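You operate a simulated robot arm through the tools that you are given. There is no shell and no other tool.

The job below is to be done with a simulated robot arm. You get a single attempt, and the scene is never put back.

JOB
Pile some things up. At the end: the white pad with a knob is on the top of the wooden bench by the bin rack; the roll of blue tape from the top of the repair bench is on the top of the wooden bench by the bin rack, with the roll of white tape from there on top of it and the green peg on top of that; whatever was shut is shut again. Leave all else as you found it, and nothing knocked over. Set down upright: white pad with a knob.

It is judged by the outcome, as a careful person would: the job done as asked, and still so three seconds after it is handed in. It fails if anything else is knocked over, pushed out of place, dropped, spilled or broken.

ROBOT AND FRAMES
A 5-joint arm with a two-finger parallel gripper, fixed in place. Base frame: the origin is at the foot of the arm, x ahead of it, y to its left, z up; the work surface is at about z = 0. Lengths are in cm, angles in rad, forces in N, time in s.
With the tool pointing down near the work surface it reaches from about 26 to 68 cm from the base axis. Its first joint turns from -1.152 to 1.152 rad. The tool tilts only in the upright plane through the base axis and itself; it spins freely about its own axis. Payload 2.9 kg.
Tool frame: the origin (TCP) lies between the finger pads and is the grasp point; the fingertips stand 3 cm ahead of it; z points along the fingers, y is the line along which they close. The gripper opens to 11 cm. The fingers are 2 cm wide and 1 cm thick; the gripper's body (4.8 by 11.2 cm) begins 5.5 cm behind the TCP.
Orientation is that of the tool frame in the base frame, as a unit quaternion [w, x, y, z]. With the fingers straight down and closing along the base's y, the tool's x points along the base's -x, its y along +y and its z along -z.

CONTROLS
- The arm moves only by the tool apply_moves. Its argument "moves" is a list that holds one entry, the list of rows, each a list of 7 numbers: the shift along the tool's x, y, z in cm, then the turn, a rotation vector about the tool's x, y, z in rad, then the closure in counts, from 0 (fully open) to 255 (shut). In form: [[[dx, dy, dz, ax, ay, az, hand], ...]]. A call has 1 to 20 rows; each row is the pose to reach, as a shift and turn from the pose commanded when the call began, along the tool's axes at that moment. Rows are played at 5 a second. More than 5 cm and 0.15 rad between two rows, or a gripper value outside its range, and nothing of the call is played. A pose out of reach is approached as far as the arm can. The call stops where the force on the tool passes 40 N (or 10 N more than at its start, if that is more) or the arm is blocked; 0.2 s more then pass. The fingers move at their own pace (about 10.8 cm/s each) and stop on an object; they squeeze with about 34 N. The grip force told is the motor's: it shows also when the fingers shut on nothing. Time passes only in rows, and 0.2 s behind the last, so rows that repeat a pose let the fingers close. It gives the time, the measured TCP pose, the force on the tool (base axes), the opening and the grip force at its end, in the units of the frame above (readings bear some noise), with the torque about the TCP (base axes, N m) and any sound that the robot's microphone picked up.
- Cameras (640 x 400 px; columns grow to the right, rows downward): "scene" is fixed at [2.47, -46.71, 58.51]; the picture's right is [0.66, -0.75, 0.00], its down [-0.62, -0.55, -0.56] and it looks along [0.42, 0.37, -0.83] (base axes); focal length 214 px, centre (320, 200). "wrist" rides on the gripper at [7.2, 1.7, -10.3] in the tool frame; the picture's right is [-0.23, 0.97, 0.00], its down [-0.76, -0.18, -0.62] and it looks along [-0.61, -0.14, 0.78] (tool axes); focal length 222 px, centre (320, 200).
- grab_frame(camera): a new picture of that camera. No time passes.
- pixel_to_xyz(camera, pixels): for up to 12 pixels [column, row] of the newest picture of that camera ("zoom" is the newest enlarged one), the place [x, y, z] in the base frame of the surface seen there, good to about 0.2 cm, but the place of the scene camera against the robot may be out by one fixed shift of up to 1.8 cm in any direction. No time passes.
- close_up(camera, box): a new picture of the part [left, top, right, bottom] of that camera's present view, enlarged. No time passes.
- close_job(): hands the job in; it is judged then, once.

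Open the gripper and draw the arm clear of the work before you hand the job in, unless the task says otherwise.

The tools are called after ">>>" by a JSON object that holds its "api" and its "payload". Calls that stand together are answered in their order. apply_moves: Moves the arm, as the interface text tells. Its arguments: {"type":"object","properties":{"moves":{"type":"array","items":{"type":"array","items":{"type":"array","items":{"type":"number"}}}}},"required":["moves"]} The other tools are called the same way: grab_frame (camera) takes a picture; pixel_to_xyz (camera, pixels) gives the place of the surface under pixels of a picture; close_up (camera, box) takes an enlarged picture of a part of a camera's view; close_job () hands the job in.

At the start:

```text
t: 0.0
ee_pos: [50.7, 1.69, 28.44]
tool_rot: [0.0, 0.001, 1.0, 0.0]
wrist_force: [-0.5, -0.3, -0.4]
ft_torque: [0.01, 0.0, -0.02]
finger_gap: 11.01
finger_force: 0.1
```

scene: 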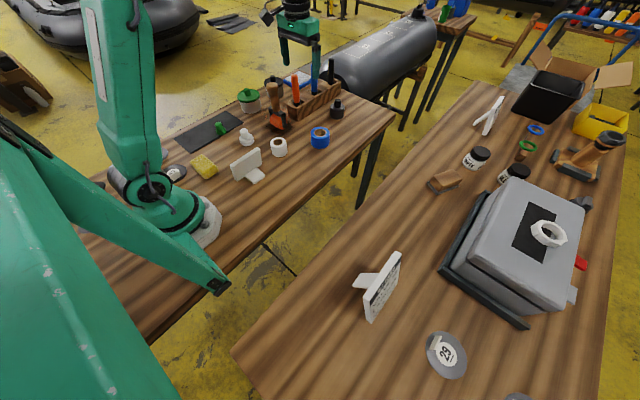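
wrist: 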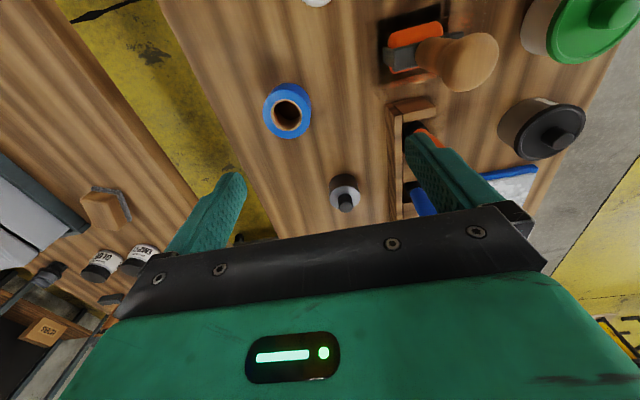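

The scene shows two benches: one with the arm, tapes, pad and peg, the other with the metal box and bins. I take enlarged pictures to tell things apart.

>>> {"api": "close_up", "payload": {"camera": "scene", "box": [150, 60, 400, 216]}}

>>> {"api": "close_up", "payload": {"camera": "scene", "box": [400, 60, 640, 210]}}

>>> {"api": "close_up", "payload": {"camera": "scene", "box": [320, 200, 640, 400]}}

```text
2.56 times, centred on (275, 138) of scene
```

zoom: 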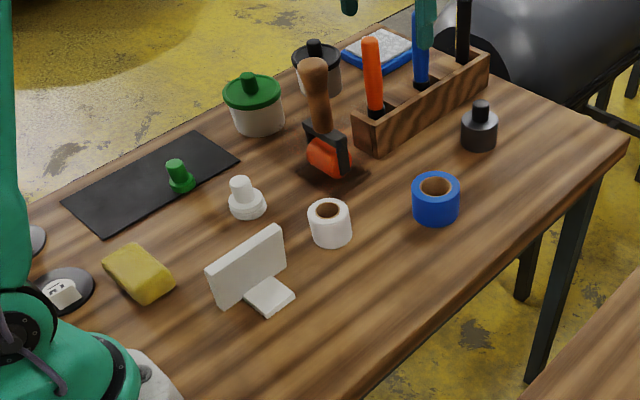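

```text
2.67 times, centred on (520, 135) of scene
```

zoom: 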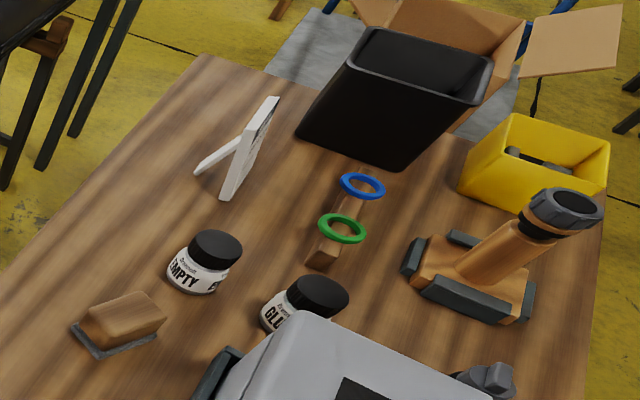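

```text
2.00 times, centred on (480, 300) of scene
```

zoom: 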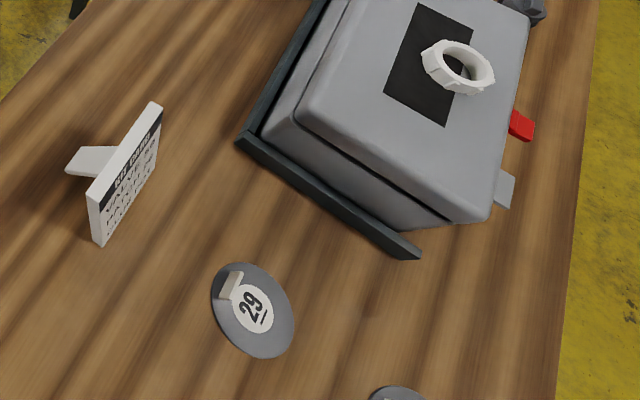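

I look closer at the small white and green things, the signs, and the background.

>>> {"api": "close_up", "payload": {"camera": "scene", "box": [200, 100, 296, 160]}}

>>> {"api": "close_up", "payload": {"camera": "scene", "box": [340, 240, 436, 300]}}

>>> {"api": "close_up", "payload": {"camera": "scene", "box": [512, 0, 640, 80]}}

>>> {"api": "close_up", "payload": {"camera": "scene", "box": [180, 0, 500, 200]}}

>>> {"api": "close_up", "payload": {"camera": "scene", "box": [440, 160, 600, 260]}}

>>> {"api": "close_up", "payload": {"camera": "scene", "box": [540, 240, 640, 302]}}

```text
6.67 times, centred on (248, 130) of scene
```

zoom: 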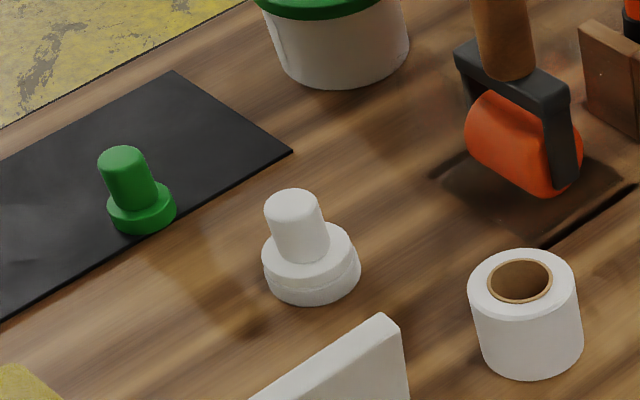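

```text
6.67 times, centred on (388, 270) of scene
```

zoom: 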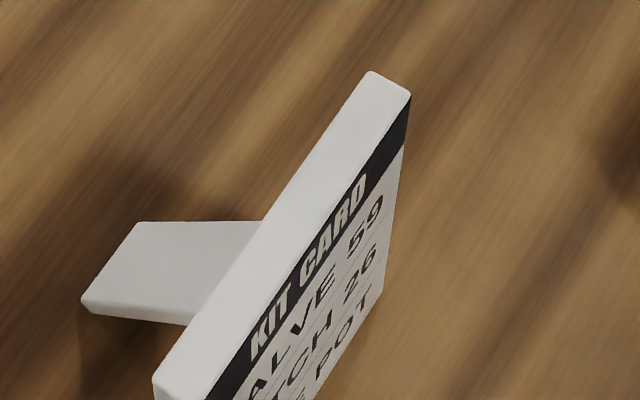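

```text
5.00 times, centred on (576, 40) of scene
```

zoom: 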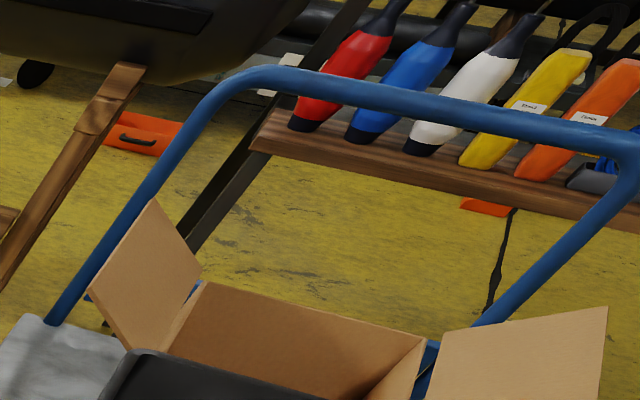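

```text
2.00 times, centred on (340, 100) of scene
```

zoom: 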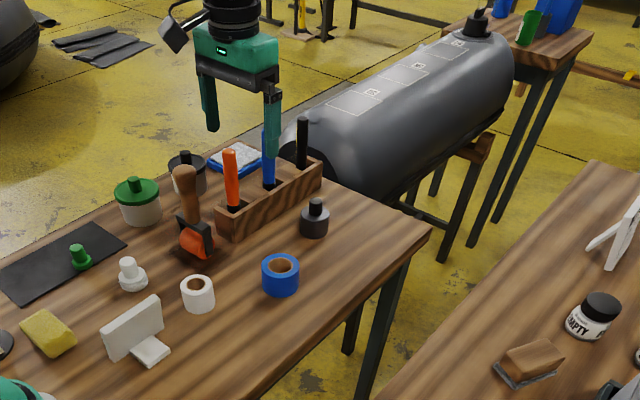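

```text
4.00 times, centred on (520, 210) of scene
```

zoom: 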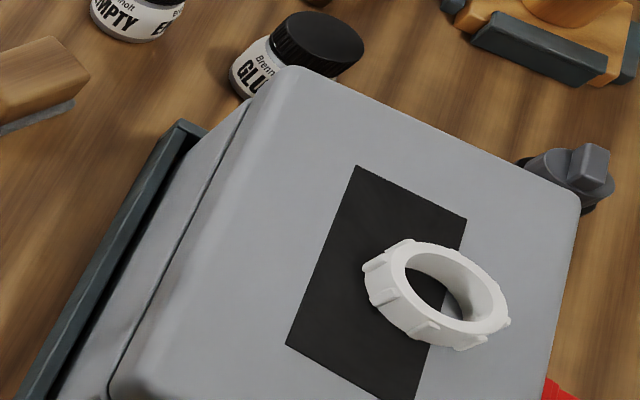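

```text
6.40 times, centred on (590, 271) of scene
```

zoom: 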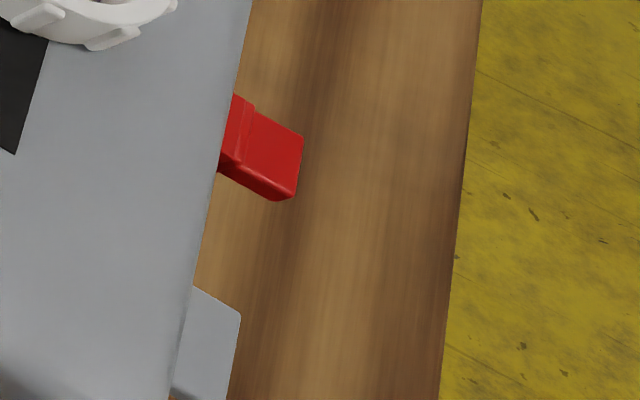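

I get the places of the main things from the scene camera.

>>> {"api": "grab_frame", "payload": {"camera": "scene"}}

>>> {"api": "pixel_to_xyz", "payload": {"camera": "scene", "pixels": [[320, 132], [279, 142], [246, 131], [221, 124], [246, 160], [250, 95], [337, 106], [203, 166], [395, 112], [260, 180], [200, 125], [300, 180]]}}

>>> {"api": "pixel_to_xyz", "payload": {"camera": "scene", "pixels": [[400, 260], [330, 300], [480, 82], [480, 153], [515, 170], [448, 180], [490, 115], [446, 350], [520, 200], [545, 230], [600, 380], [430, 200]]}}

```text
taken
```

scene: 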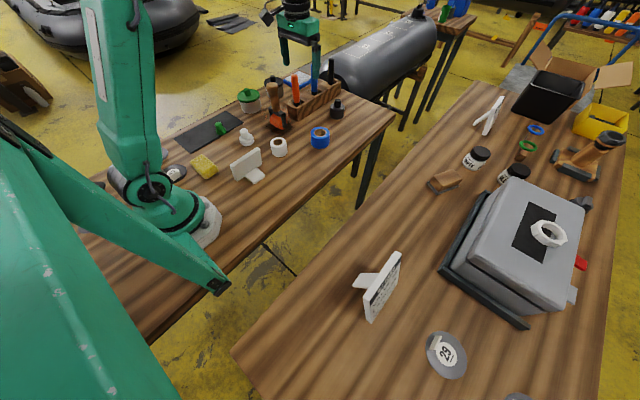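

```text
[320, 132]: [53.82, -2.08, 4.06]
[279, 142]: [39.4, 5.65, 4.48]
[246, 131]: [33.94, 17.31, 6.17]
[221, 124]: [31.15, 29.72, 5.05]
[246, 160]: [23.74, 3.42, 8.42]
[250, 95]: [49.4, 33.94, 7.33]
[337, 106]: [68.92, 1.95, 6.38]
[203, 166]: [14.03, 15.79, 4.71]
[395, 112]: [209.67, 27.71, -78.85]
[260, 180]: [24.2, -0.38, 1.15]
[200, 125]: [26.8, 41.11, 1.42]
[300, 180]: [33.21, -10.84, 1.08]
```

```text
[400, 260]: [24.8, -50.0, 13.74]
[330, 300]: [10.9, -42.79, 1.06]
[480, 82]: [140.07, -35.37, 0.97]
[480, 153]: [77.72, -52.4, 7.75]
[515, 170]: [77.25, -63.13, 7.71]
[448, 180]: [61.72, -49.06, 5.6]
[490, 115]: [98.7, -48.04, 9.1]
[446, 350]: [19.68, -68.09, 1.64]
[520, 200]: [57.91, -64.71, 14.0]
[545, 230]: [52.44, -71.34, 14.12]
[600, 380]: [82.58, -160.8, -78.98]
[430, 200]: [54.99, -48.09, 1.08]
```

The bench tops read about z = 1.1, so the scene camera is shifted about a centimetre up. I check the heights of tall things and details before moving.

>>> {"api": "pixel_to_xyz", "payload": {"camera": "scene", "pixels": [[295, 76], [331, 62], [270, 86], [273, 85], [316, 80], [394, 260], [373, 317], [398, 253], [358, 282], [548, 228], [481, 187], [527, 327]]}}

>>> {"api": "pixel_to_xyz", "payload": {"camera": "scene", "pixels": [[232, 349], [265, 310], [300, 274], [350, 230], [370, 205], [400, 168], [450, 115], [395, 113], [375, 130], [340, 160], [300, 190], [250, 235]]}}

>>> {"api": "close_up", "payload": {"camera": "scene", "box": [260, 55, 356, 115]}}

>>> {"api": "close_up", "payload": {"camera": "scene", "box": [350, 245, 414, 325]}}

```text
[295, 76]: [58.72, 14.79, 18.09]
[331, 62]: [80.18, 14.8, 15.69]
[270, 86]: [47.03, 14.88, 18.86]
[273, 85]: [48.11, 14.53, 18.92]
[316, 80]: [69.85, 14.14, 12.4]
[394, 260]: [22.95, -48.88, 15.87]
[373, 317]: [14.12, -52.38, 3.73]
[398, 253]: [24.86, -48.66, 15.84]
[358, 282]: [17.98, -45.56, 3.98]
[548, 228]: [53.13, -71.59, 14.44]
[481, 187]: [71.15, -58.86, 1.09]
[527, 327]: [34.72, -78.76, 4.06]
```

```text
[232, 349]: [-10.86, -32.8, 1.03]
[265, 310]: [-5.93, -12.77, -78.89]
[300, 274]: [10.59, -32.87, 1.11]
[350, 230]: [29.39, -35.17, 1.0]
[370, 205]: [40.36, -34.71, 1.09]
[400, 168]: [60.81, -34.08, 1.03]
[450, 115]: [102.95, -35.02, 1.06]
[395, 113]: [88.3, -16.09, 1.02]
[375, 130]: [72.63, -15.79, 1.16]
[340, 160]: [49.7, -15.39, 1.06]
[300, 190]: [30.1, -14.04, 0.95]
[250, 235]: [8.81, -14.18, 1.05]
```

```text
6.67 times, centred on (308, 85) of scene
```

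zoom: 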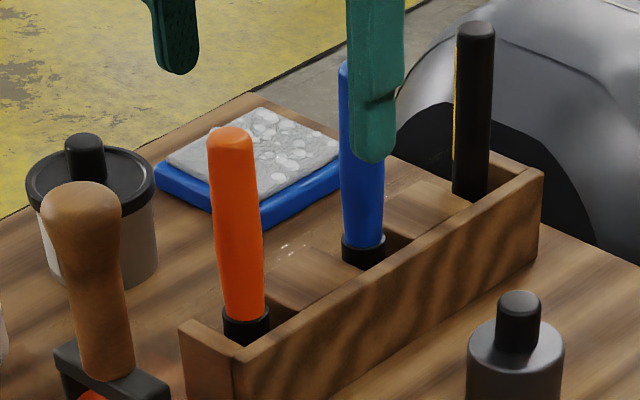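

```text
5.00 times, centred on (382, 285) of scene
```

zoom: 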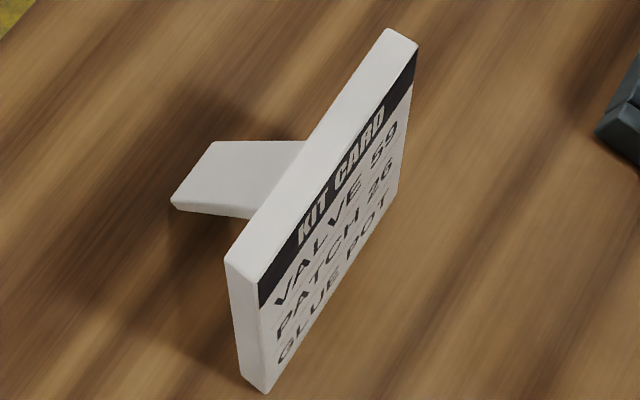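

Left bench edge is at y≈-15 and the right bench begins at y≈-34. I raise the arm and spin the wrist camera toward the right to look for the bin rack and unseen things.

>>> {"api": "apply_moves", "payload": {"moves": [[[0, 0, -3, 0, 0, 0.14, 0], [0, 0, -6, 0, 0, 0.28, 0], [0, 0, -8, 0, 0, 0.42, 0], [0, 0, -8, 0, 0, 0.56, 0], [0, 0, -8, 0, 0, 0.7, 0], [0, 0, -8, 0, 0, 0.84, 0], [0, 0, -8, 0, 0, 0.98, 0], [0, 0, -8, 0, 0, 1.12, 0], [0, 0, -8, 0, 0, 1.26, 0], [0, 0, -8, 0, 0, 1.4, 0], [0, 0, -8, 0, 0, 1.54, 0]]]}}

>>> {"api": "grab_frame", "payload": {"camera": "wrist"}}

```text
t: 2.4
ee_pos: [50.81, 1.73, 36.43]
tool_rot: [0.001, 0.697, 0.717, -0.001]
wrist_force: [0.0, -0.2, 0.1]
ft_torque: [0.03, 0.01, 0.02]
finger_gap: 11.0
finger_force: 0.1
```

```text
taken
```

wrist: 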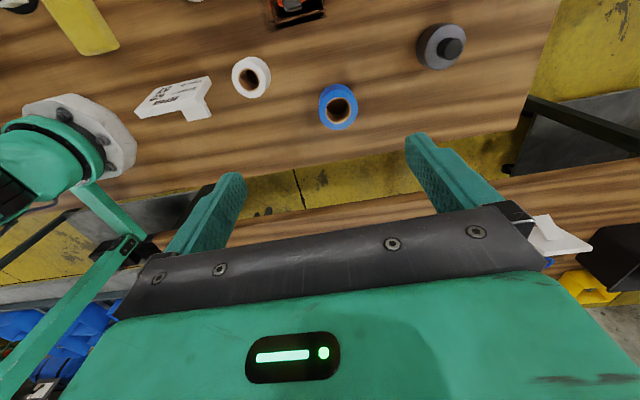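

The card on the near bench has writing at (172,97); I enlarge it.

>>> {"api": "close_up", "payload": {"camera": "wrist", "box": [120, 60, 248, 140]}}

>>> {"api": "close_up", "payload": {"camera": "wrist", "box": [0, 270, 160, 400]}}

>>> {"api": "close_up", "payload": {"camera": "wrist", "box": [500, 180, 640, 310]}}

```text
5.00 times, centred on (184, 100) of wrist
```

zoom: 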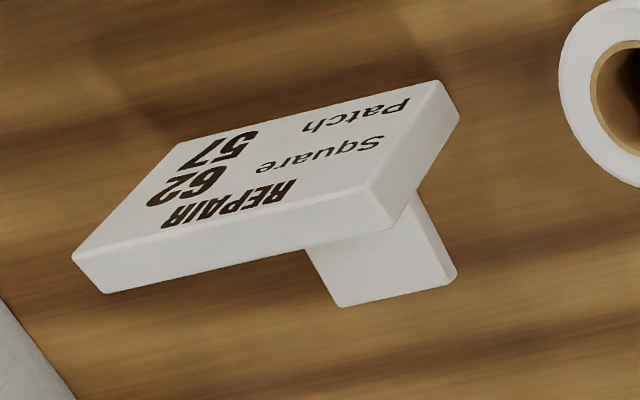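

```text
3.08 times, centred on (80, 335) of wrist
```

zoom: 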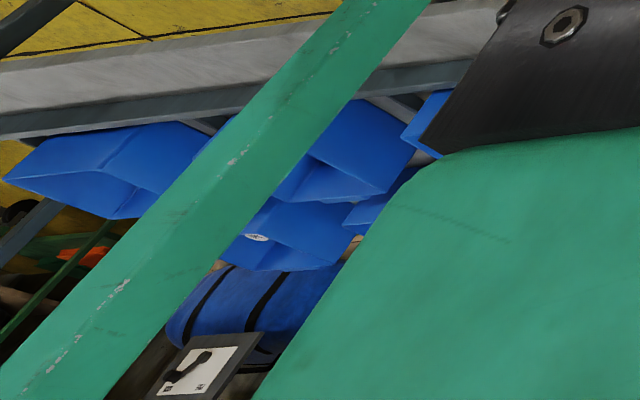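

```text
3.08 times, centred on (570, 245) of wrist
```

zoom: 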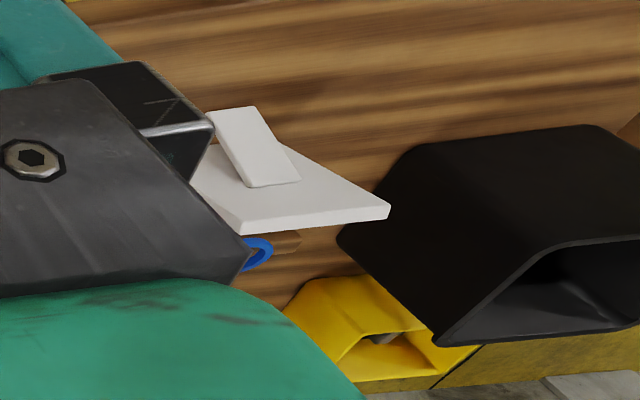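

The near bench carries a "REPAIR" ticket, and blue bins on a rack lie beyond the far bench, so the far bench is the target. I measure the tapes with the wrist camera.

>>> {"api": "close_up", "payload": {"camera": "wrist", "box": [210, 40, 370, 140]}}

>>> {"api": "pixel_to_xyz", "payload": {"camera": "wrist", "pixels": [[280, 130], [300, 60], [380, 60], [240, 140], [450, 140], [150, 60]]}}

```text
4.00 times, centred on (290, 90) of wrist
```

zoom: 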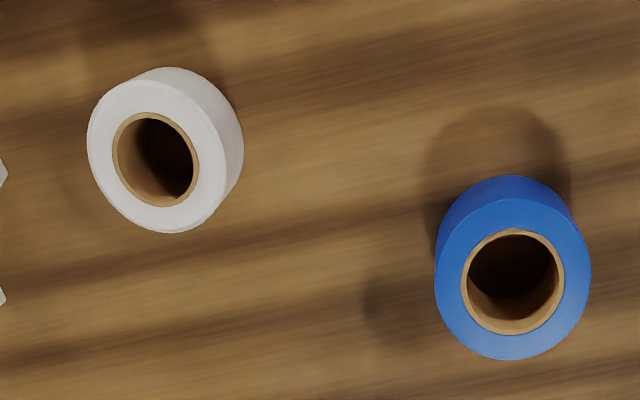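

```text
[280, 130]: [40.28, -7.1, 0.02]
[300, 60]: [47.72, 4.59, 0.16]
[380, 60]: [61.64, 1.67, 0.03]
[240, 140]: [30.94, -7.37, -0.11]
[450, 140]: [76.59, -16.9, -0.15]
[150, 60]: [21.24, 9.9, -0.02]
```

The wrist camera reads the bench at z≈0. I now query the rim points of both rolls in the enlarged picture.

>>> {"api": "pixel_to_xyz", "payload": {"camera": "zoom", "pixels": [[440, 280], [587, 270], [512, 204], [512, 352], [464, 283], [561, 275], [510, 238], [512, 330]]}}

>>> {"api": "pixel_to_xyz", "payload": {"camera": "zoom", "pixels": [[92, 145], [215, 170], [140, 88], [170, 226], [118, 150], [195, 165], [147, 117], [165, 203]]}}

```text
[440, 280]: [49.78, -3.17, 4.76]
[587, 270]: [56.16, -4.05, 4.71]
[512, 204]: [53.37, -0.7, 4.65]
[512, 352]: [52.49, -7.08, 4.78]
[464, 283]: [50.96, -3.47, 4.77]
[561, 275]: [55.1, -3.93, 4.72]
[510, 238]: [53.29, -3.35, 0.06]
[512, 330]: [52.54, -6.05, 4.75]
```

```text
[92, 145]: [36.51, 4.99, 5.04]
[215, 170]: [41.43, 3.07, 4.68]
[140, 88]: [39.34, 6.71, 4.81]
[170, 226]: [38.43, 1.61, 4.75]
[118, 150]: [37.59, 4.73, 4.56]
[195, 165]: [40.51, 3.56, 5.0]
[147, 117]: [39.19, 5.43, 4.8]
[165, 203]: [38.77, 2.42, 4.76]
```

Blue roll centre is about (53, -3.9), Ø6.4, height 4.75; white roll centre about (39, 4.1), Ø5.1, height 4.8. I turn the wrist camera to look toward +y to measure the pad and the peg.

>>> {"api": "apply_moves", "payload": {"moves": [[[0, -1, 0, 0, 0, -0.147, 0], [0, -2, 0, 0, 0, -0.294, 0], [0, -3, 0, 0, 0, -0.441, 0], [0, -4, 0, 0, 0, -0.588, 0], [0, -5, 0, 0, 0, -0.735, 0], [0, -6, 0, 0, 0, -0.882, 0], [0, -7, 0, 0, 0, -1.029, 0], [0, -8, 0, 0, 0, -1.176, 0], [0, -9, 0, 0, 0, -1.323, 0], [0, -10, 0, 0, 0, -1.47, 0], [0, -11, 0, 0, 0, -1.617, 0], [0, -12, 0, 0, 0, -1.764, 0], [0, -13, 0, 0, 0, -1.911, 0], [0, -14, 0, 0, 0, -2.058, 0], [0, -14, 0, 0, 0, -2.205, 0], [0, -14, 0, 0, 0, -2.352, 0], [0, -14, 0, 0, 0, -2.499, 0], [0, -14, 0, 0, 0, -2.646, 0], [0, -14, 0, 0, 0, -2.793, 0], [0, -14, 0, 0, 0, -2.94, 0]]]}}

>>> {"api": "grab_frame", "payload": {"camera": "wrist"}}

```text
t: 6.6
ee_pos: [36.77, 1.19, 36.43]
tool_rot: [0.001, -0.646, 0.764, 0.001]
wrist_force: [-0.7, -0.3, 0.6]
ft_torque: [-0.02, -0.03, -0.01]
finger_gap: 11.0
finger_force: 0.1
```

```text
taken
```

wrist: 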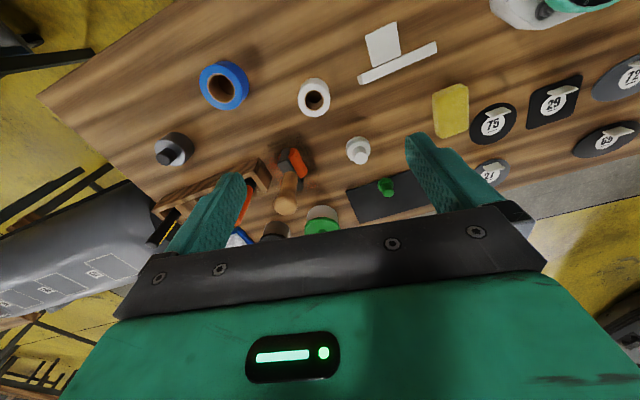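

The white knobbed pad is at (358,150) and the green peg at (387,186); I enlarge them and the discs.

>>> {"api": "close_up", "payload": {"camera": "wrist", "box": [460, 40, 640, 190]}}

>>> {"api": "close_up", "payload": {"camera": "wrist", "box": [330, 130, 426, 200]}}

```text
2.67 times, centred on (550, 115) of wrist
```

zoom: 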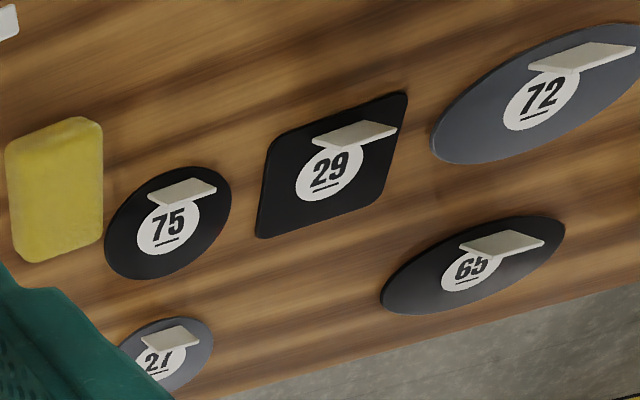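

```text
5.71 times, centred on (378, 165) of wrist
```

zoom: 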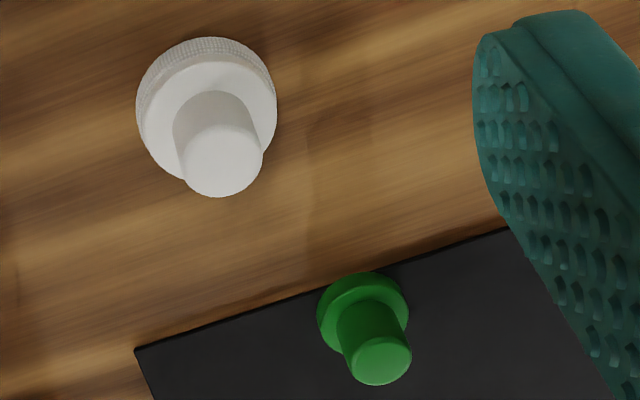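

Clear: a white disc with a knob, and a green flanged peg on the black mat. I measure them.

>>> {"api": "pixel_to_xyz", "payload": {"camera": "zoom", "pixels": [[222, 165], [222, 190], [190, 160], [255, 160], [145, 120], [270, 115], [210, 70], [165, 160], [205, 45]]}}

>>> {"api": "pixel_to_xyz", "payload": {"camera": "zoom", "pixels": [[380, 360], [380, 380], [352, 358], [408, 355], [322, 320], [405, 310], [362, 290], [375, 345], [340, 349], [300, 330], [450, 330], [362, 277]]}}

```text
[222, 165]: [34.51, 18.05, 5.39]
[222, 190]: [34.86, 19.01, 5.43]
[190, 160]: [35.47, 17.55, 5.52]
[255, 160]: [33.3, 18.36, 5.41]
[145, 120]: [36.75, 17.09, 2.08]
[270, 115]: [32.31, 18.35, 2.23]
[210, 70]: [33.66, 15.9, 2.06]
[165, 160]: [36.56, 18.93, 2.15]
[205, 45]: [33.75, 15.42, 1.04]
```

```text
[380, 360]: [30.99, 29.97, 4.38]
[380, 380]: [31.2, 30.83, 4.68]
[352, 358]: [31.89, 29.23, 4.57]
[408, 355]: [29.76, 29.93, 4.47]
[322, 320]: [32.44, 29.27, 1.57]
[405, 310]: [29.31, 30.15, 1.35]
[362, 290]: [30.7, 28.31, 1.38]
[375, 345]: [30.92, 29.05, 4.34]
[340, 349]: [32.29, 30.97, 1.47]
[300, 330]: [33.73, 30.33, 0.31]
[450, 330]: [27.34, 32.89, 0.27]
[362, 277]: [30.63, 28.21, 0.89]
```

White pad: knob top z≈5.4, centre (34.45, 17.9), base Ø4.6. Green peg: centre (30.9, 29.7), top z≈4.45. I move above the blue roll with the tool turned back to its home orientation.

>>> {"api": "apply_moves", "payload": {"moves": [[[0.23, -1.68, 1.5, 0, 0, 0.14, 0], [0.46, -3.37, 3, 0, 0, 0.28, 0], [0.69, -5.05, 4.5, 0, 0, 0.42, 0], [0.92, -6.73, 6, 0, 0, 0.56, 0], [1.16, -8.41, 7.5, 0, 0, 0.7, 0], [1.39, -10.1, 9, 0, 0, 0.84, 0], [1.62, -11.78, 10.5, 0, 0, 0.98, 0], [1.85, -13.46, 12, 0, 0, 1.12, 0], [2.08, -15.15, 13.5, 0, 0, 1.26, 0], [2.31, -16.83, 15, 0, 0, 1.405, 0], [2.31, -16.83, 18, 0, 0, 1.405, 0], [2.31, -16.83, 20, 0, 0, 1.405, 0]]]}}

>>> {"api": "grab_frame", "payload": {"camera": "wrist"}}

```text
t: 9.2
ee_pos: [53.08, -3.8, 16.47]
tool_rot: [0.0, 0.003, 1.0, 0.0]
wrist_force: [0.1, -0.6, -0.4]
ft_torque: [0.01, 0.0, -0.03]
finger_gap: 10.98
finger_force: 0.0
```

```text
taken
```

wrist: 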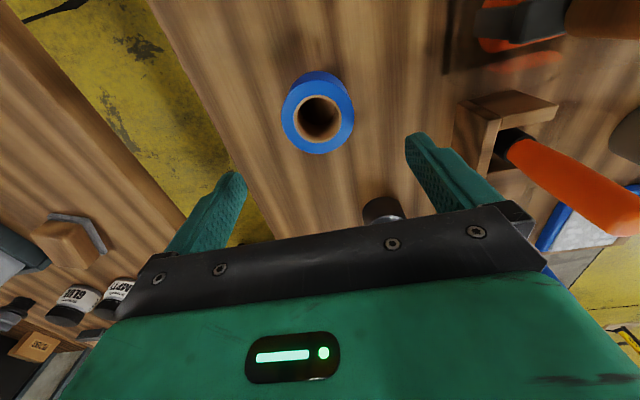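

The blue roll sits under the gripper at (318,112); I measure its rim from here for a refined centre.

>>> {"api": "close_up", "payload": {"camera": "wrist", "box": [270, 60, 366, 160]}}

>>> {"api": "pixel_to_xyz", "payload": {"camera": "wrist", "pixels": [[285, 118], [351, 112], [318, 85], [321, 151], [296, 118], [341, 116], [317, 97], [320, 140]]}}

```text
4.00 times, centred on (318, 110) of wrist
```

zoom: 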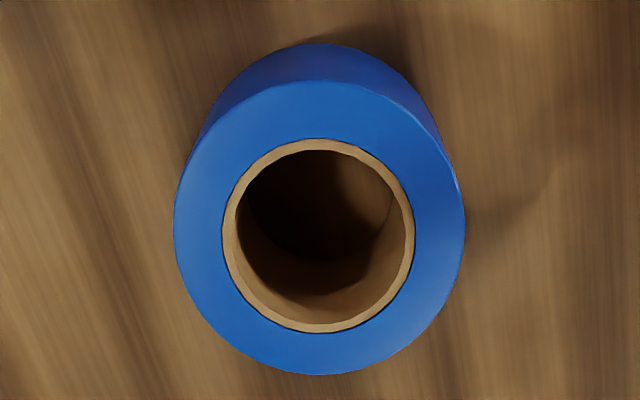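

```text
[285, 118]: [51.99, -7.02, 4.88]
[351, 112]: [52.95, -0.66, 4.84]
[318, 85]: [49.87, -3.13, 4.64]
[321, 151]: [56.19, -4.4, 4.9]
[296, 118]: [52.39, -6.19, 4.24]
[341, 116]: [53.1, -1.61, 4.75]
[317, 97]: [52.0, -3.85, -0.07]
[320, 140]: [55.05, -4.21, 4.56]
```

The roll's centre is (53.0, -3.8), matching the TCP. I go down to z≈3.6 and close the fingers.

>>> {"api": "apply_moves", "payload": {"moves": [[[0, 0, 4, 0, 0, 0, 0], [0, 0, 8, 0, 0, 0, 0], [0, 0, 10.5, 0, 0, 0, 0], [0, 0, 12, 0, 0, 0, 0], [0, 0, 12.8, 0, 0, 0, 0], [0, 0, 12.8, 0, 0, 0, 0], [0, 0, 12.8, 0, 0, 0, 255], [0, 0, 12.8, 0, 0, 0, 255], [0, 0, 12.8, 0, 0, 0, 255], [0, 0, 12.8, 0, 0, 0, 255]]]}}

>>> {"api": "grab_frame", "payload": {"camera": "wrist"}}

```text
t: 11.4
ee_pos: [52.95, -3.85, 3.52]
tool_rot: [-0.001, 0.003, 1.0, 0.0]
wrist_force: [-0.8, -0.3, 0.3]
ft_torque: [0.0, -0.03, -0.01]
finger_gap: 7.07
finger_force: 34.6
```

```text
taken
```

wrist: 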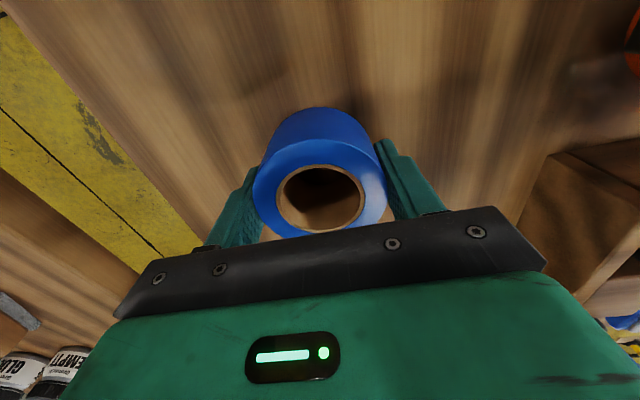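

Gripped (34.6 N). I lift and carry toward the far bench, and check free space there with the scene camera.

>>> {"api": "apply_moves", "payload": {"moves": [[[0, 0, -2, 0, 0, 0, 255], [0, 0, -5, 0, 0, 0, 255], [0, 0, -9, 0, 0, 0, 255], [0, 0, -13, 0, 0, 0, 255], [0, 0, -16, 0, 0, 0, 255], [1, -4, -17, 0, 0, 0, 255], [2, -8, -17, 0, 0, 0, 255], [3, -12, -17, 0, 0, 0, 255], [4, -16, -17, 0, 0, 0, 255], [5, -20, -17, 0, 0, 0, 255], [6, -24, -17, 0, 0, 0, 255], [7, -27, -17, 0, 0, 0, 255]]]}}

>>> {"api": "grab_frame", "payload": {"camera": "wrist"}}

>>> {"api": "grab_frame", "payload": {"camera": "scene"}}

>>> {"api": "pixel_to_xyz", "payload": {"camera": "scene", "pixels": [[440, 266], [460, 232], [430, 240], [400, 220], [430, 183], [440, 192], [395, 300], [400, 255], [430, 270], [380, 230], [410, 190], [450, 210]]}}

```text
t: 14.0
ee_pos: [45.87, -30.69, 20.87]
tool_rot: [0.0, 0.003, 1.0, 0.0]
wrist_force: [0.3, -0.3, -2.4]
ft_torque: [-0.02, 0.0, 0.01]
finger_gap: 7.05
finger_force: 34.2
```

```text
taken
```

wrist: 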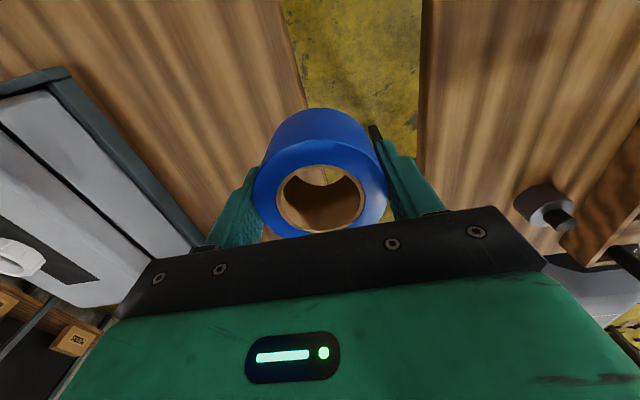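

```text
taken
```

scene: 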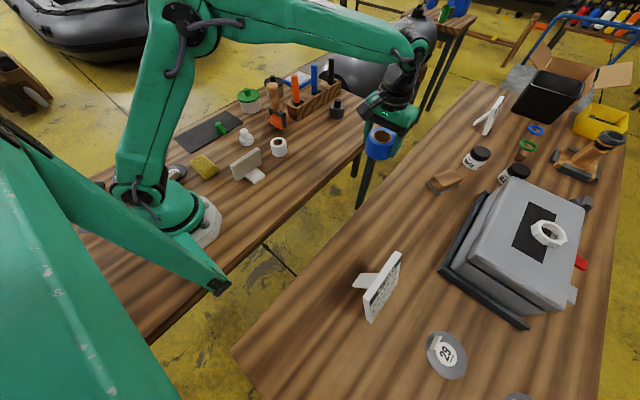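

```text
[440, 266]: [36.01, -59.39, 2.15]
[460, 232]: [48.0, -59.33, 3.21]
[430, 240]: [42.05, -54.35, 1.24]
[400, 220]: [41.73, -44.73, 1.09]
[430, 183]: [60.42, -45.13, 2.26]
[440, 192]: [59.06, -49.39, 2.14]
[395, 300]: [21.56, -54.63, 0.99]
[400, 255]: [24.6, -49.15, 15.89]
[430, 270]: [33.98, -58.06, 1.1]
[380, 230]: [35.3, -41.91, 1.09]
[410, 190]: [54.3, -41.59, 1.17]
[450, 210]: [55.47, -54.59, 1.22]
```

The far bench is free in x 28–57, y −36…−57. I bring the blue roll above (40, -44) and come down part way.

>>> {"api": "apply_moves", "payload": {"moves": [[[1.45, -3.34, 0, 0, 0, 0, 255], [2.9, -6.68, 0, 0, 0, 0, 255], [4.34, -10.01, 0, 0, 0, 0, 255], [5.79, -13.35, 0, 0, 0, 0, 255], [5.79, -13.35, 4, 0, 0, 0, 255], [5.79, -13.35, 8, 0, 0, 0, 255], [5.79, -13.35, 12, 0, 0, 0, 255], [5.79, -13.35, 12, 0, 0, 0, 255]]]}}

>>> {"api": "grab_frame", "payload": {"camera": "scene"}}

>>> {"api": "grab_frame", "payload": {"camera": "wrist"}}

```text
t: 15.8
ee_pos: [39.94, -44.13, 8.69]
tool_rot: [0.0, 0.002, 1.0, 0.001]
wrist_force: [0.4, 0.1, -1.0]
ft_torque: [0.03, 0.01, 0.0]
finger_gap: 7.02
finger_force: 33.4
```

```text
taken
```

scene: 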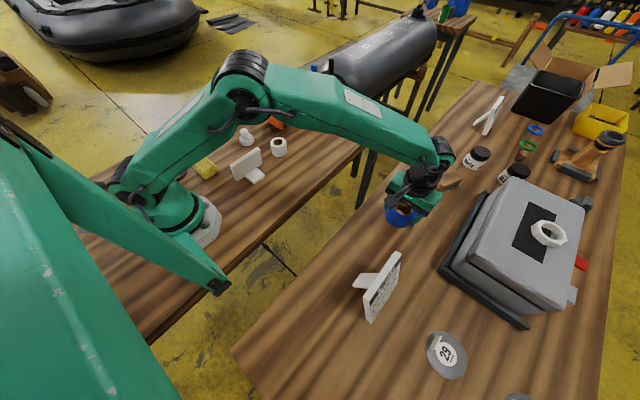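

```text
taken
```

wrist: 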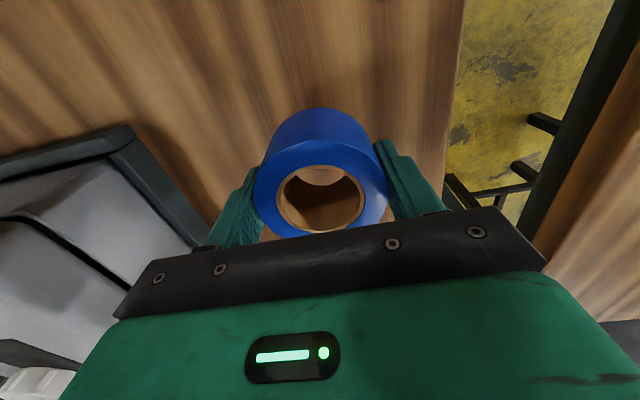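

The roll is over the clear bench top; I check the bench height here with the wrist camera.

>>> {"api": "pixel_to_xyz", "payload": {"camera": "wrist", "pixels": [[400, 80], [430, 120], [240, 120], [200, 60], [300, 60], [320, 195], [320, 230]]}}

```text
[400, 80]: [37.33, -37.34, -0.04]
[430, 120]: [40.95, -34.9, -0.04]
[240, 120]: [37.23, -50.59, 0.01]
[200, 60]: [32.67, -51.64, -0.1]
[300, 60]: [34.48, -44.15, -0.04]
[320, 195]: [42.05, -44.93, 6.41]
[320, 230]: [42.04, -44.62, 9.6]
```

The bench is at z≈0 here too. I lower the last 5 cm slowly to the grasp height.

>>> {"api": "apply_moves", "payload": {"moves": [[[0, 0, 2, 0, 0, 0, 255], [0, 0, 3.5, 0, 0, 0, 255], [0, 0, 4.3, 0, 0, 0, 255], [0, 0, 4.8, 0, 0, 0, 255], [0, 0, 5.0, 0, 0, 0, 255], [0, 0, 5.0, 0, 0, 0, 255], [0, 0, 5.0, 0, 0, 0, 255]]]}}

```text
t: 17.4
ee_pos: [39.87, -44.02, 3.6]
tool_rot: [-0.001, 0.002, 1.0, 0.001]
wrist_force: [-1.1, -1.3, 3.3]
ft_torque: [0.11, 0.01, 0.05]
finger_gap: 7.05
finger_force: 33.7
```

Contact is felt (3.3 N up). I open the fingers and rise.

>>> {"api": "apply_moves", "payload": {"moves": [[[0, 0, 0, 0, 0, 0, 40], [0, 0, 0, 0, 0, 0, 0], [0, 0, 0, 0, 0, 0, 0], [0, 0, -2, 0, 0, 0, 0], [0, 0, -5, 0, 0, 0, 0], [0, 0, -9, 0, 0, 0, 0], [0, 0, -13, 0, 0, 0, 0], [0, 0, -17, 0, 0, 0, 0]]]}}

>>> {"api": "grab_frame", "payload": {"camera": "wrist"}}

```text
t: 19.2
ee_pos: [39.9, -43.92, 20.78]
tool_rot: [0.0, 0.003, 1.0, 0.001]
wrist_force: [-0.1, -0.5, -0.8]
ft_torque: [-0.01, -0.03, 0.01]
finger_gap: 11.0
finger_force: 0.0
```

```text
taken
```

wrist: 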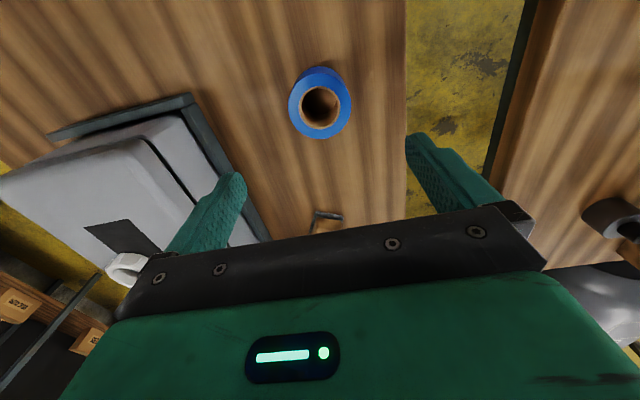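

The blue roll stands at (320,103) on the far bench. I measure its rim for the centre.

>>> {"api": "close_up", "payload": {"camera": "wrist", "box": [240, 50, 400, 150]}}

>>> {"api": "pixel_to_xyz", "payload": {"camera": "wrist", "pixels": [[292, 108], [350, 104], [318, 79], [322, 137], [303, 108], [339, 106], [321, 127]]}}

```text
4.00 times, centred on (320, 100) of wrist
```

zoom: 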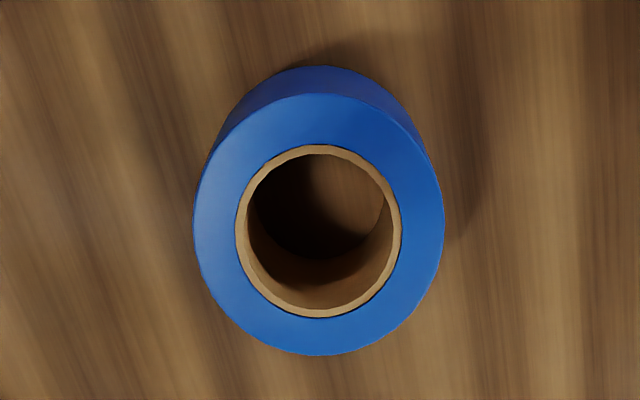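

```text
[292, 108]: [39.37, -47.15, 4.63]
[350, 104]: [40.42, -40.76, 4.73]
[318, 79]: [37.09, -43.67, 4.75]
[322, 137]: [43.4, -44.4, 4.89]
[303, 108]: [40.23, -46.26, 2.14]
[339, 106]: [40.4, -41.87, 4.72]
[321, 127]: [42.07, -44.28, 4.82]
```

I refine with the enlarged picture's rim pixels.

>>> {"api": "pixel_to_xyz", "payload": {"camera": "zoom", "pixels": [[200, 235], [439, 218], [315, 100], [325, 350], [239, 233], [398, 226], [312, 149], [325, 315]]}}

```text
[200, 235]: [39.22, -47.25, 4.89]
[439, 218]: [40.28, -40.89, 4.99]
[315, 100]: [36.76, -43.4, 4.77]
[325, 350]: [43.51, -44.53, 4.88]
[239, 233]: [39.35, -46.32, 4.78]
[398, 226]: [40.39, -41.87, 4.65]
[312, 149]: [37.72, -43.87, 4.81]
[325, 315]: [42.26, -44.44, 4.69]
```

Blue roll centre ≈ (40.05, -44.05). I go back to above the white roll at (38.95, 4.1).

>>> {"api": "apply_moves", "payload": {"moves": [[[0.1, 4, 0, 0, 0, 0, 0], [0.2, 8, 0, 0, 0, 0, 0], [0.3, 12, 0, 0, 0, 0, 0], [0.4, 16, 0, 0, 0, 0, 0], [0.5, 20, 0, 0, 0, 0, 0], [0.6, 24, 0, 0, 0, 0, 0], [0.7, 28, 0, 0, 0, 0, 0], [0.8, 32, 0, 0, 0, 0, 0], [0.9, 36, 0, 0, 0, 0, 0], [1.0, 40, 0, 0, 0, 0, 0], [1.1, 44, 0, 0, 0, 0, 0], [1.24, 48, 0, 0, 0, 0, 0], [1.24, 48, 2, 0, 0, 0, 0], [1.24, 48, 4, 0, 0, 0, 0], [1.24, 48, 4, 0, 0, 0, 0]]]}}

>>> {"api": "grab_frame", "payload": {"camera": "wrist"}}

>>> {"api": "close_up", "payload": {"camera": "wrist", "box": [240, 60, 400, 160]}}

```text
t: 22.4
ee_pos: [38.71, 4.0, 16.58]
tool_rot: [0.001, 0.002, 1.0, 0.0]
wrist_force: [-0.3, 0.2, -0.4]
ft_torque: [-0.02, 0.02, -0.03]
finger_gap: 11.01
finger_force: 0.0
```

```text
taken
```

wrist: 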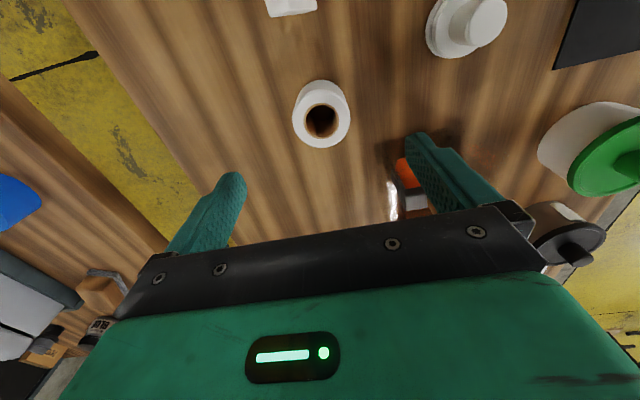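

```text
4.00 times, centred on (320, 110) of wrist
```

zoom: 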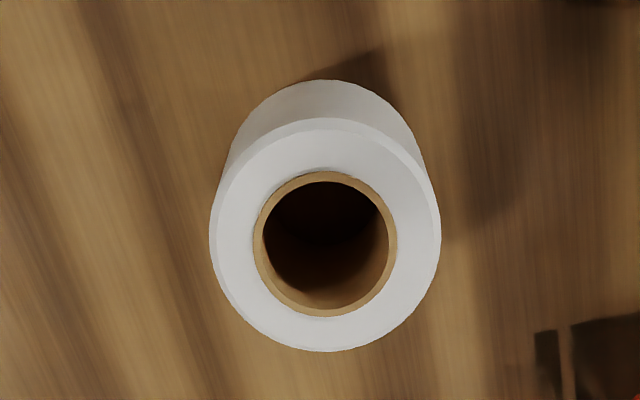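

The white roll is centred near (322,115). I measure its outer rim and hole.

>>> {"api": "pixel_to_xyz", "payload": {"camera": "zoom", "pixels": [[213, 240], [436, 225], [320, 128], [326, 348], [256, 242], [393, 238], [322, 174], [326, 314], [265, 242], [387, 238], [324, 183], [326, 308]]}}

```text
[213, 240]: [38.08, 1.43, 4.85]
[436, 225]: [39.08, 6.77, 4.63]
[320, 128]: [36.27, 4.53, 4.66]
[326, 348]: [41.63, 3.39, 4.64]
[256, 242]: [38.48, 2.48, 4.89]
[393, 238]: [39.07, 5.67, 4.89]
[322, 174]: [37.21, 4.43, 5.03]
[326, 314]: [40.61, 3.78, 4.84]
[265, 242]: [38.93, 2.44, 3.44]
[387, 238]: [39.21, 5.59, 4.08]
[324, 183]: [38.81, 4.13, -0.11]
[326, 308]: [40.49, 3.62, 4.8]
```

White roll: centre (38.95, 4.1), Ø5.35, hole about 2.9. I correct by 0.2/0.1 cm, go down and grip.

>>> {"api": "apply_moves", "payload": {"moves": [[[-0.2, 0.1, 4, 0, 0, 0, 0], [-0.2, 0.1, 8, 0, 0, 0, 0], [-0.2, 0.1, 11, 0, 0, 0, 0], [-0.2, 0.1, 12.5, 0, 0, 0, 0], [-0.2, 0.1, 13, 0, 0, 0, 0], [-0.2, 0.1, 13, 0, 0, 0, 0], [-0.2, 0.1, 13, 0, 0, 0, 255], [-0.2, 0.1, 13, 0, 0, 0, 255], [-0.2, 0.1, 13, 0, 0, 0, 255], [-0.2, 0.1, 13, 0, 0, 0, 255]]]}}

>>> {"api": "grab_frame", "payload": {"camera": "wrist"}}

```text
t: 24.6
ee_pos: [39.06, 4.02, 3.63]
tool_rot: [0.0, 0.001, 1.0, 0.001]
wrist_force: [1.8, 0.5, 0.5]
ft_torque: [-0.03, -0.01, 0.01]
finger_gap: 5.68
finger_force: 33.5
```

```text
taken
```

wrist: 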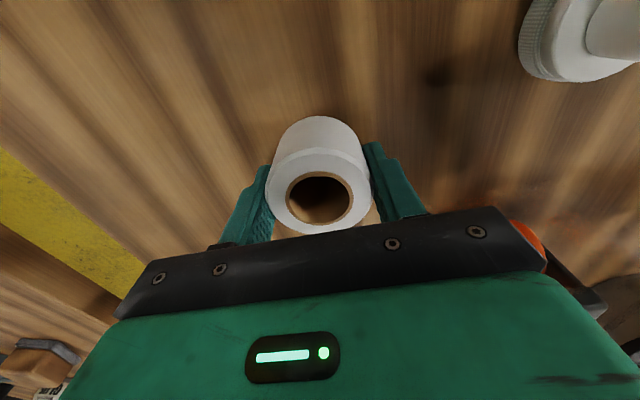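

Gripped. I lift, carry it to above the blue roll and stop at about 4 cm above it.

>>> {"api": "apply_moves", "payload": {"moves": [[[0, 0, -3, 0, 0, 0, 255], [0, 0, -7, 0, 0, 0, 255], [0, 0, -11, 0, 0, 0, 255], [0, 0, -15, 0, 0, 0, 255], [0, 0, -17, 0, 0, 0, 255], [-0.1, -4, -17, 0, 0, 0, 255], [-0.2, -8, -17, 0, 0, 0, 255], [-0.3, -12, -17, 0, 0, 0, 255], [-0.4, -16, -17, 0, 0, 0, 255], [-0.5, -20, -17, 0, 0, 0, 255], [-0.6, -24, -17, 0, 0, 0, 255], [-0.7, -28, -17, 0, 0, 0, 255], [-0.8, -32, -17, 0, 0, 0, 255], [-0.9, -36, -17, 0, 0, 0, 255], [-1.0, -40, -17, 0, 0, 0, 255], [-1.1, -44, -17, 0, 0, 0, 255], [-1.1, -48.07, -17, 0, 0, 0, 255], [-1.1, -48.07, -13, 0, 0, 0, 255], [-1.1, -48.07, -9, 0, 0, 0, 255], [-1.1, -48.07, -9, 0, 0, 0, 255]]]}}

>>> {"api": "grab_frame", "payload": {"camera": "wrist"}}

>>> {"api": "close_up", "payload": {"camera": "wrist", "box": [240, 90, 400, 250]}}

>>> {"api": "close_up", "payload": {"camera": "scene", "box": [350, 150, 470, 230]}}

```text
t: 28.8
ee_pos: [40.21, -44.1, 12.57]
tool_rot: [0.0, 0.003, 1.0, 0.0]
wrist_force: [-0.2, -0.1, -1.0]
ft_torque: [0.0, 0.0, -0.03]
finger_gap: 5.67
finger_force: 33.8
```

```text
taken
```

wrist: 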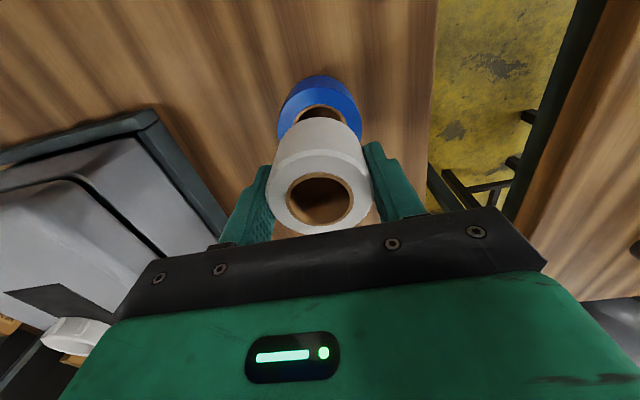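

```text
2.50 times, centred on (320, 170) of wrist
```

zoom: 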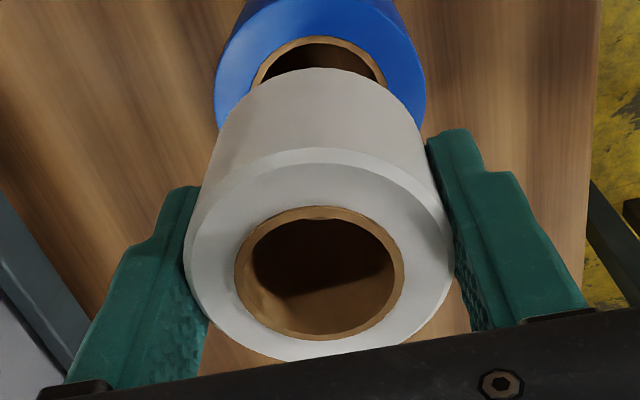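

```text
5.00 times, centred on (410, 190) of scene
```

zoom: 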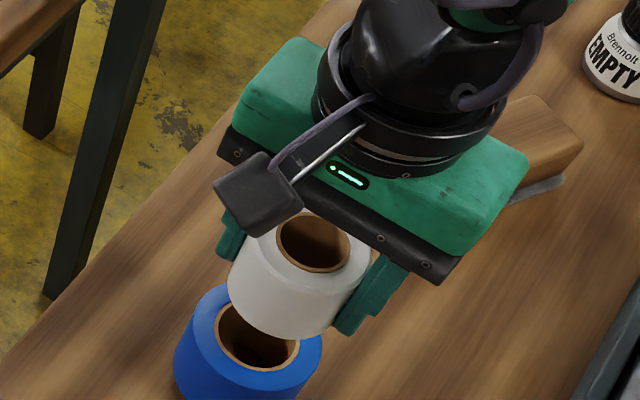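

Aligned over the blue roll (both hole centres near column 320). I descend slowly about 4.2 cm to contact.

>>> {"api": "apply_moves", "payload": {"moves": [[[0.12, 0.03, 1.5, 0, 0, 0, 255], [0.12, 0.03, 2.8, 0, 0, 0, 255], [0.12, 0.03, 3.5, 0, 0, 0, 255], [0.12, 0.03, 3.9, 0, 0, 0, 255], [0.12, 0.03, 4.1, 0, 0, 0, 255], [0.12, 0.03, 4.2, 0, 0, 0, 255], [0.12, 0.03, 4.2, 0, 0, 0, 255]]]}}

>>> {"api": "close_up", "payload": {"camera": "scene", "box": [350, 170, 446, 230]}}

```text
t: 30.4
ee_pos: [39.93, -43.97, 8.56]
tool_rot: [0.001, 0.002, 1.0, 0.0]
wrist_force: [0.6, -1.0, 1.8]
ft_torque: [0.02, 0.02, -0.02]
finger_gap: 5.68
finger_force: 34.5
```

```text
6.67 times, centred on (398, 200) of scene
```

zoom: 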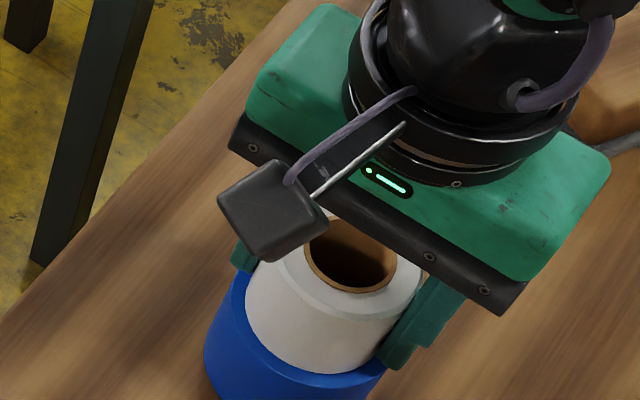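

Force has gone from -1.0 to +1.8 N, so it is touching. I press 0.1 cm more to confirm seating.

>>> {"api": "apply_moves", "payload": {"moves": [[[0, 0, 0.05, 0, 0, 0, 255], [0, 0, 0.1, 0, 0, 0, 255], [0, 0, 0.1, 0, 0, 0, 255]]]}}

```text
t: 31.2
ee_pos: [39.94, -44.06, 8.46]
tool_rot: [0.002, 0.003, 1.0, -0.001]
wrist_force: [-0.2, 1.2, 12.2]
ft_torque: [0.12, 0.09, 0.04]
finger_gap: 5.68
finger_force: 33.6
```

Seated firmly (12 N). I ease off 0.05 cm, open the fingers and rise.

>>> {"api": "apply_moves", "payload": {"moves": [[[0, 0, -0.08, 0, 0, 0, 255], [0, 0, -0.08, 0, 0, 0, 80], [0, 0, -0.08, 0, 0, 0, 30], [0, 0, -0.08, 0, 0, 0, 0], [0, 0, -0.08, 0, 0, 0, 0], [0, 0, -2, 0, 0, 0, 0], [0, 0, -5, 0, 0, 0, 0], [0, 0, -9, 0, 0, 0, 0], [0, 0, -13, 0, 0, 0, 0]]]}}

>>> {"api": "grab_frame", "payload": {"camera": "wrist"}}

>>> {"api": "close_up", "payload": {"camera": "wrist", "box": [240, 60, 400, 160]}}

```text
t: 33.2
ee_pos: [40.08, -44.28, 21.58]
tool_rot: [0.0, 0.003, 1.0, 0.0]
wrist_force: [-0.5, -0.6, 0.1]
ft_torque: [-0.01, -0.02, -0.01]
finger_gap: 11.01
finger_force: 0.1
```

```text
taken
```

wrist: 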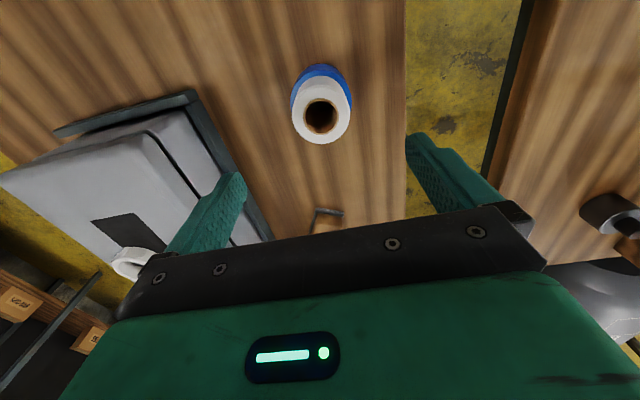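

```text
4.00 times, centred on (320, 110) of wrist
```

zoom: 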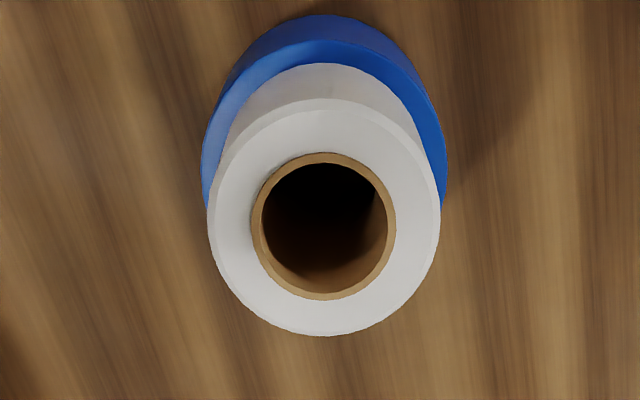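

The white roll sits centred on the blue one. I measure its top rim for the peg's target.

>>> {"api": "pixel_to_xyz", "payload": {"camera": "zoom", "pixels": [[212, 220], [436, 210], [322, 105], [328, 332], [255, 228], [393, 224], [322, 156], [326, 297], [262, 228], [386, 224], [322, 165], [326, 291]]}}

```text
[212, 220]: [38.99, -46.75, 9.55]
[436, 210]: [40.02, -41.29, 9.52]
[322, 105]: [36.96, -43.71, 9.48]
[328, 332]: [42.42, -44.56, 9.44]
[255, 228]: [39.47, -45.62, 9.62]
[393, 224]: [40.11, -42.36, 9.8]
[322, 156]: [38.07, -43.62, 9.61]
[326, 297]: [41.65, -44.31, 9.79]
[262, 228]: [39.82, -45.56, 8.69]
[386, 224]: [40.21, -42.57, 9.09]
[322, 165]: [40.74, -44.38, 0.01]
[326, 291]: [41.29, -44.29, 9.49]
```

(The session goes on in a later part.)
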